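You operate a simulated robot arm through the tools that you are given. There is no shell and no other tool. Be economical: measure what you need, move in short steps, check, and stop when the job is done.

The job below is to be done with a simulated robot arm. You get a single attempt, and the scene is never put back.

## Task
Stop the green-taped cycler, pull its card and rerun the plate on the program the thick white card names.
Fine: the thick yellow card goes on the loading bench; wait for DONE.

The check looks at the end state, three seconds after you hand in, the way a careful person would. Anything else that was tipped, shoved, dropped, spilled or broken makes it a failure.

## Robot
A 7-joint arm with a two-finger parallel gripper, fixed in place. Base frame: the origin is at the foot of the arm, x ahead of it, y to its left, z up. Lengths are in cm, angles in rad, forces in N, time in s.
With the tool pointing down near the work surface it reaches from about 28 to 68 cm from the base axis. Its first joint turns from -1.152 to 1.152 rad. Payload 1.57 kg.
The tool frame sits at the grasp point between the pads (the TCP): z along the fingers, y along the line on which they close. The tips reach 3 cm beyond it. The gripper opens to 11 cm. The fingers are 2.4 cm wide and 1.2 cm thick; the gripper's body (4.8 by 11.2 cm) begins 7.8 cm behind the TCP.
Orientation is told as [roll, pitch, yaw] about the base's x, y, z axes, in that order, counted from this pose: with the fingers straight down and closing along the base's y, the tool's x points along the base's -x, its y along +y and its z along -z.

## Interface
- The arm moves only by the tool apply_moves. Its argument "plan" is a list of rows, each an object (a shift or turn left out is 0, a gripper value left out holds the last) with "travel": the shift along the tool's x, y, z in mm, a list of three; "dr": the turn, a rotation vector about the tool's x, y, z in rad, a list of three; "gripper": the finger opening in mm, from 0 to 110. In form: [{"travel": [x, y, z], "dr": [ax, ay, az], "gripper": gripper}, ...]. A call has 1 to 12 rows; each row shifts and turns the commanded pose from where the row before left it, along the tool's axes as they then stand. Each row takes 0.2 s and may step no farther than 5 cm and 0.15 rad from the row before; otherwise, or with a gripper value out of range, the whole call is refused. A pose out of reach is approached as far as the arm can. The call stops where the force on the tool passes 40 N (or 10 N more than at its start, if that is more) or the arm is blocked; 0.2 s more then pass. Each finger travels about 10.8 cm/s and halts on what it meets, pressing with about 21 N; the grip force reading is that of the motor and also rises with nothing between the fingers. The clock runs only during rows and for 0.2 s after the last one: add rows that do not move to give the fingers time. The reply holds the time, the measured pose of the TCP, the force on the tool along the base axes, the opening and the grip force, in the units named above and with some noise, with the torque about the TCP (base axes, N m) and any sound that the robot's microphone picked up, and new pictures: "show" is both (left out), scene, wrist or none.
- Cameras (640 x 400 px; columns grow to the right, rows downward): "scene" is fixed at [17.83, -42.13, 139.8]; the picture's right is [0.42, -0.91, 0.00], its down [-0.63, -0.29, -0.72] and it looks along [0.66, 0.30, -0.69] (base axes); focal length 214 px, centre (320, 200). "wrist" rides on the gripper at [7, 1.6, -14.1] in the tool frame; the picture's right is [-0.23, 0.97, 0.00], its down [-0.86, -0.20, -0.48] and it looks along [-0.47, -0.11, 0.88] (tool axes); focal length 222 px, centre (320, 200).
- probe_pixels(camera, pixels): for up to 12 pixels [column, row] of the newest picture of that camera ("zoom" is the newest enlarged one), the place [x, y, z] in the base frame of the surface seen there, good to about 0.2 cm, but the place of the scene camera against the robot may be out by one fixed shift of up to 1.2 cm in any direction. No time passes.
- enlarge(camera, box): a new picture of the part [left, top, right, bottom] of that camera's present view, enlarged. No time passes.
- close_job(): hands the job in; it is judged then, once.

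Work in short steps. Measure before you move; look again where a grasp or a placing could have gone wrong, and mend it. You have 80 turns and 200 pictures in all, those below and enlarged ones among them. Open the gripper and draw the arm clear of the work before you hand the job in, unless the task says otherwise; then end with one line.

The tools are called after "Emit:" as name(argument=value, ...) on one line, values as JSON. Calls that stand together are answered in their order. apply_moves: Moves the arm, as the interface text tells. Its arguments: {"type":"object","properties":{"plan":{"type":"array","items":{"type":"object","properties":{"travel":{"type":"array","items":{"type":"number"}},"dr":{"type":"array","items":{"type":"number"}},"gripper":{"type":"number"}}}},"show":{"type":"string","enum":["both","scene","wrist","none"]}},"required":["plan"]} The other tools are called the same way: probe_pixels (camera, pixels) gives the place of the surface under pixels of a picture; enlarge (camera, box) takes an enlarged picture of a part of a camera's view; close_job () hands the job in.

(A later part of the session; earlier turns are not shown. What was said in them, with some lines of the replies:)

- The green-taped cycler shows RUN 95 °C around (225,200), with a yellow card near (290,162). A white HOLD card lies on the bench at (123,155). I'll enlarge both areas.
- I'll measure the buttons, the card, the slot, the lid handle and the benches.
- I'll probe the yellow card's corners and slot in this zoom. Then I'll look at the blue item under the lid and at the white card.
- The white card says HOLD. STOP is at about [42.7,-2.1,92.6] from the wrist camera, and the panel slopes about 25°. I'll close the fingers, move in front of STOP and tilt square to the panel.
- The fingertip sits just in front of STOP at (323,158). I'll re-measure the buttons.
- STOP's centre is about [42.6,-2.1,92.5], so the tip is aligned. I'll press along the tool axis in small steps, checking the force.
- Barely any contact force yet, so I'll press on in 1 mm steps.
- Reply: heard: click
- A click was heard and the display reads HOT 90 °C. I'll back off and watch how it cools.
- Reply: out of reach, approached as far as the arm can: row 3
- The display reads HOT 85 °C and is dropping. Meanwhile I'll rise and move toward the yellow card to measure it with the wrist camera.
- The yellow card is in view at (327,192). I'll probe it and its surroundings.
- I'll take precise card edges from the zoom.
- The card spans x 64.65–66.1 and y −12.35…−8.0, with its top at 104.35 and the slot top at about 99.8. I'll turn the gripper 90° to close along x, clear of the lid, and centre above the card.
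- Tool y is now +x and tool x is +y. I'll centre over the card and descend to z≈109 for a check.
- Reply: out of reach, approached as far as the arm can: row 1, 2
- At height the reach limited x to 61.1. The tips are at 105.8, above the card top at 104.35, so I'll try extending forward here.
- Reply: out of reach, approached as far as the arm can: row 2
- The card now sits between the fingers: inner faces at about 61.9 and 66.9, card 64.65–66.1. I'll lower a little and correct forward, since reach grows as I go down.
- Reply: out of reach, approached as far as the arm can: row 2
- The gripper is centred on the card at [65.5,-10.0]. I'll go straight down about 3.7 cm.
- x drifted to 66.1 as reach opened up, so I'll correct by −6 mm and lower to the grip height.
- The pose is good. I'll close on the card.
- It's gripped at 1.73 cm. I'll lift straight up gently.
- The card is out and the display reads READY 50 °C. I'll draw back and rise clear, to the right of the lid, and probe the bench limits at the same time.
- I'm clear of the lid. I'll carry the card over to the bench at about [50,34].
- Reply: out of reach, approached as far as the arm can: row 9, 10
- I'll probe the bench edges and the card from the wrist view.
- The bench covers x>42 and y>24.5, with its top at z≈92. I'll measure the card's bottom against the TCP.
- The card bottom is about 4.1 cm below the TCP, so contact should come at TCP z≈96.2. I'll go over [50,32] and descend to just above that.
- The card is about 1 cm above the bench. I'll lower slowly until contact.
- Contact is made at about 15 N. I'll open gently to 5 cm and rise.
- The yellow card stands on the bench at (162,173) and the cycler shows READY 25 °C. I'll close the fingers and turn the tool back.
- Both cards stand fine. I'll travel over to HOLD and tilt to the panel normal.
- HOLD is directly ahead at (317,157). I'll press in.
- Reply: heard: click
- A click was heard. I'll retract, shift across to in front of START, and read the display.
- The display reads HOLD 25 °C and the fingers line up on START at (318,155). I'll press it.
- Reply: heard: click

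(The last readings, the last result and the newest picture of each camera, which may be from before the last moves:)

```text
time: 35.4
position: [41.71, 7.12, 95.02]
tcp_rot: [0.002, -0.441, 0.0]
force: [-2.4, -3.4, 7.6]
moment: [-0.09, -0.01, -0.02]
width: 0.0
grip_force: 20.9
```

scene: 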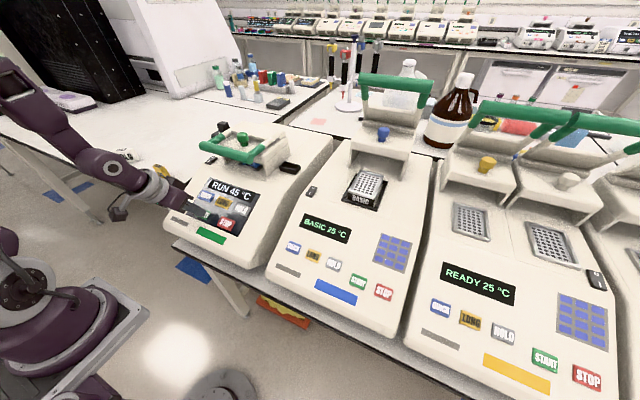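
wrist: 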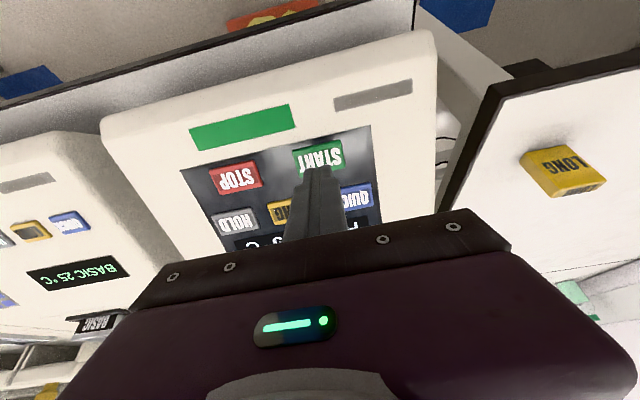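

The display reads RUN 45 °C. I'll retract clear and wait for DONE.

Emit:
apply_moves(plan=[{"travel": [0, 0, -30]}, {"travel": [0, 0, -40]}, {"dr": [0, 0.1467, 0]}, {"dr": [0, 0.1467, 0]}, {"dr": [0, 0.1467, 0]}, {"travel": [0, 0, -45]}, {"travel": [0, 0, -45]}, {"gripper": 50}, {}, {}, {}, {}], show="scene")

Emit:
apply_moves(plan=[{}, {}, {}, {}, {}, {}, {}, {}, {}, {}, {}, {}], show="scene")

```text
time: 38.0
position: [38.38, 7.1, 109.86]
tcp_rot: [0.03, -0.045, 0.01]
force: [0.4, -0.3, 0.1]
moment: [-0.01, 0.01, 0.02]
width: 5.01
grip_force: 0.0
out of reach, approached as far as the arm can: row 2, 3
```

scene: 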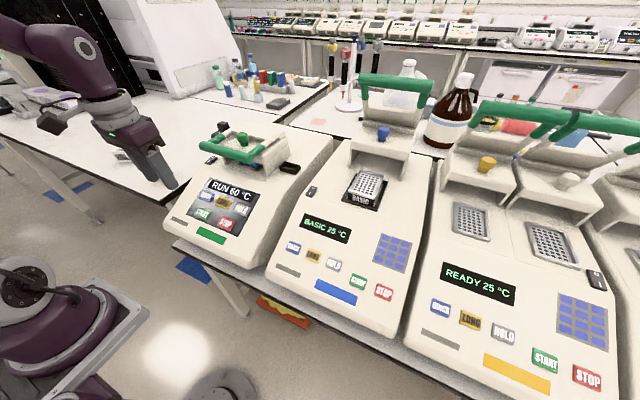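

```text
time: 40.6
position: [38.52, 7.06, 109.93]
tcp_rot: [0.03, -0.042, 0.01]
force: [0.5, 0.6, 0.1]
moment: [0.03, 0.01, 0.03]
width: 5.0
grip_force: 0.1
```

scene: 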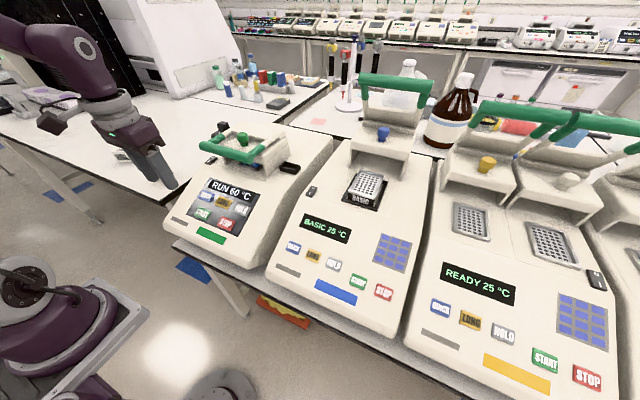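

It's running at 60 °C, so I'll lift further and keep waiting.

Emit:
apply_moves(plan=[{"travel": [-30, 0, -35]}, {"travel": [-30, 0, -35]}, {}, {}, {}, {}, {}, {}, {}, {}, {}, {}], show="none")

Emit:
apply_moves(plan=[{}, {}, {}, {}, {}, {}, {}, {}, {}, {}, {}, {}], show="none")

Emit:
apply_moves(plan=[{}, {}, {}, {}, {}, {}, {}, {}, {}, {}, {}, {}], show="scene")

```text
time: 43.2
position: [44.14, 6.81, 117.07]
tcp_rot: [0.031, -0.044, 0.01]
force: [0.3, 0.4, -0.7]
moment: [0.01, -0.01, -0.03]
width: 5.02
grip_force: 0.0
```

```text
time: 45.8
position: [44.12, 6.67, 117.18]
tcp_rot: [0.03, -0.042, 0.011]
force: [0.1, -0.2, -0.8]
moment: [0.0, 0.01, -0.03]
width: 5.01
grip_force: 0.0
```

```text
time: 48.4
position: [44.2, 6.76, 117.15]
tcp_rot: [0.031, -0.044, 0.01]
force: [-0.4, -0.8, -0.8]
moment: [0.01, -0.01, 0.01]
width: 4.99
grip_force: 0.0
```

scene: 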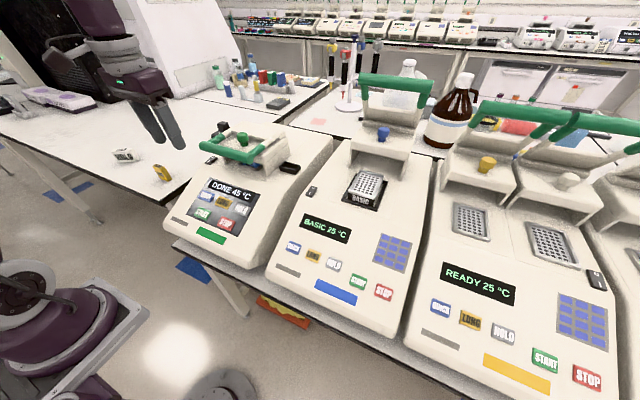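

The display reads DONE 45 °C, both cards stand on the bench, and the arm is clear with the gripper open. I'll hand in.

Emit:
close_job()

```text
The job is handed in.
```

I stopped the green-taped cycler, moved its yellow LONG card to the loading bench, and reran the plate on HOLD until the display read DONE; I took the bench holding the white card to be the loading bench.
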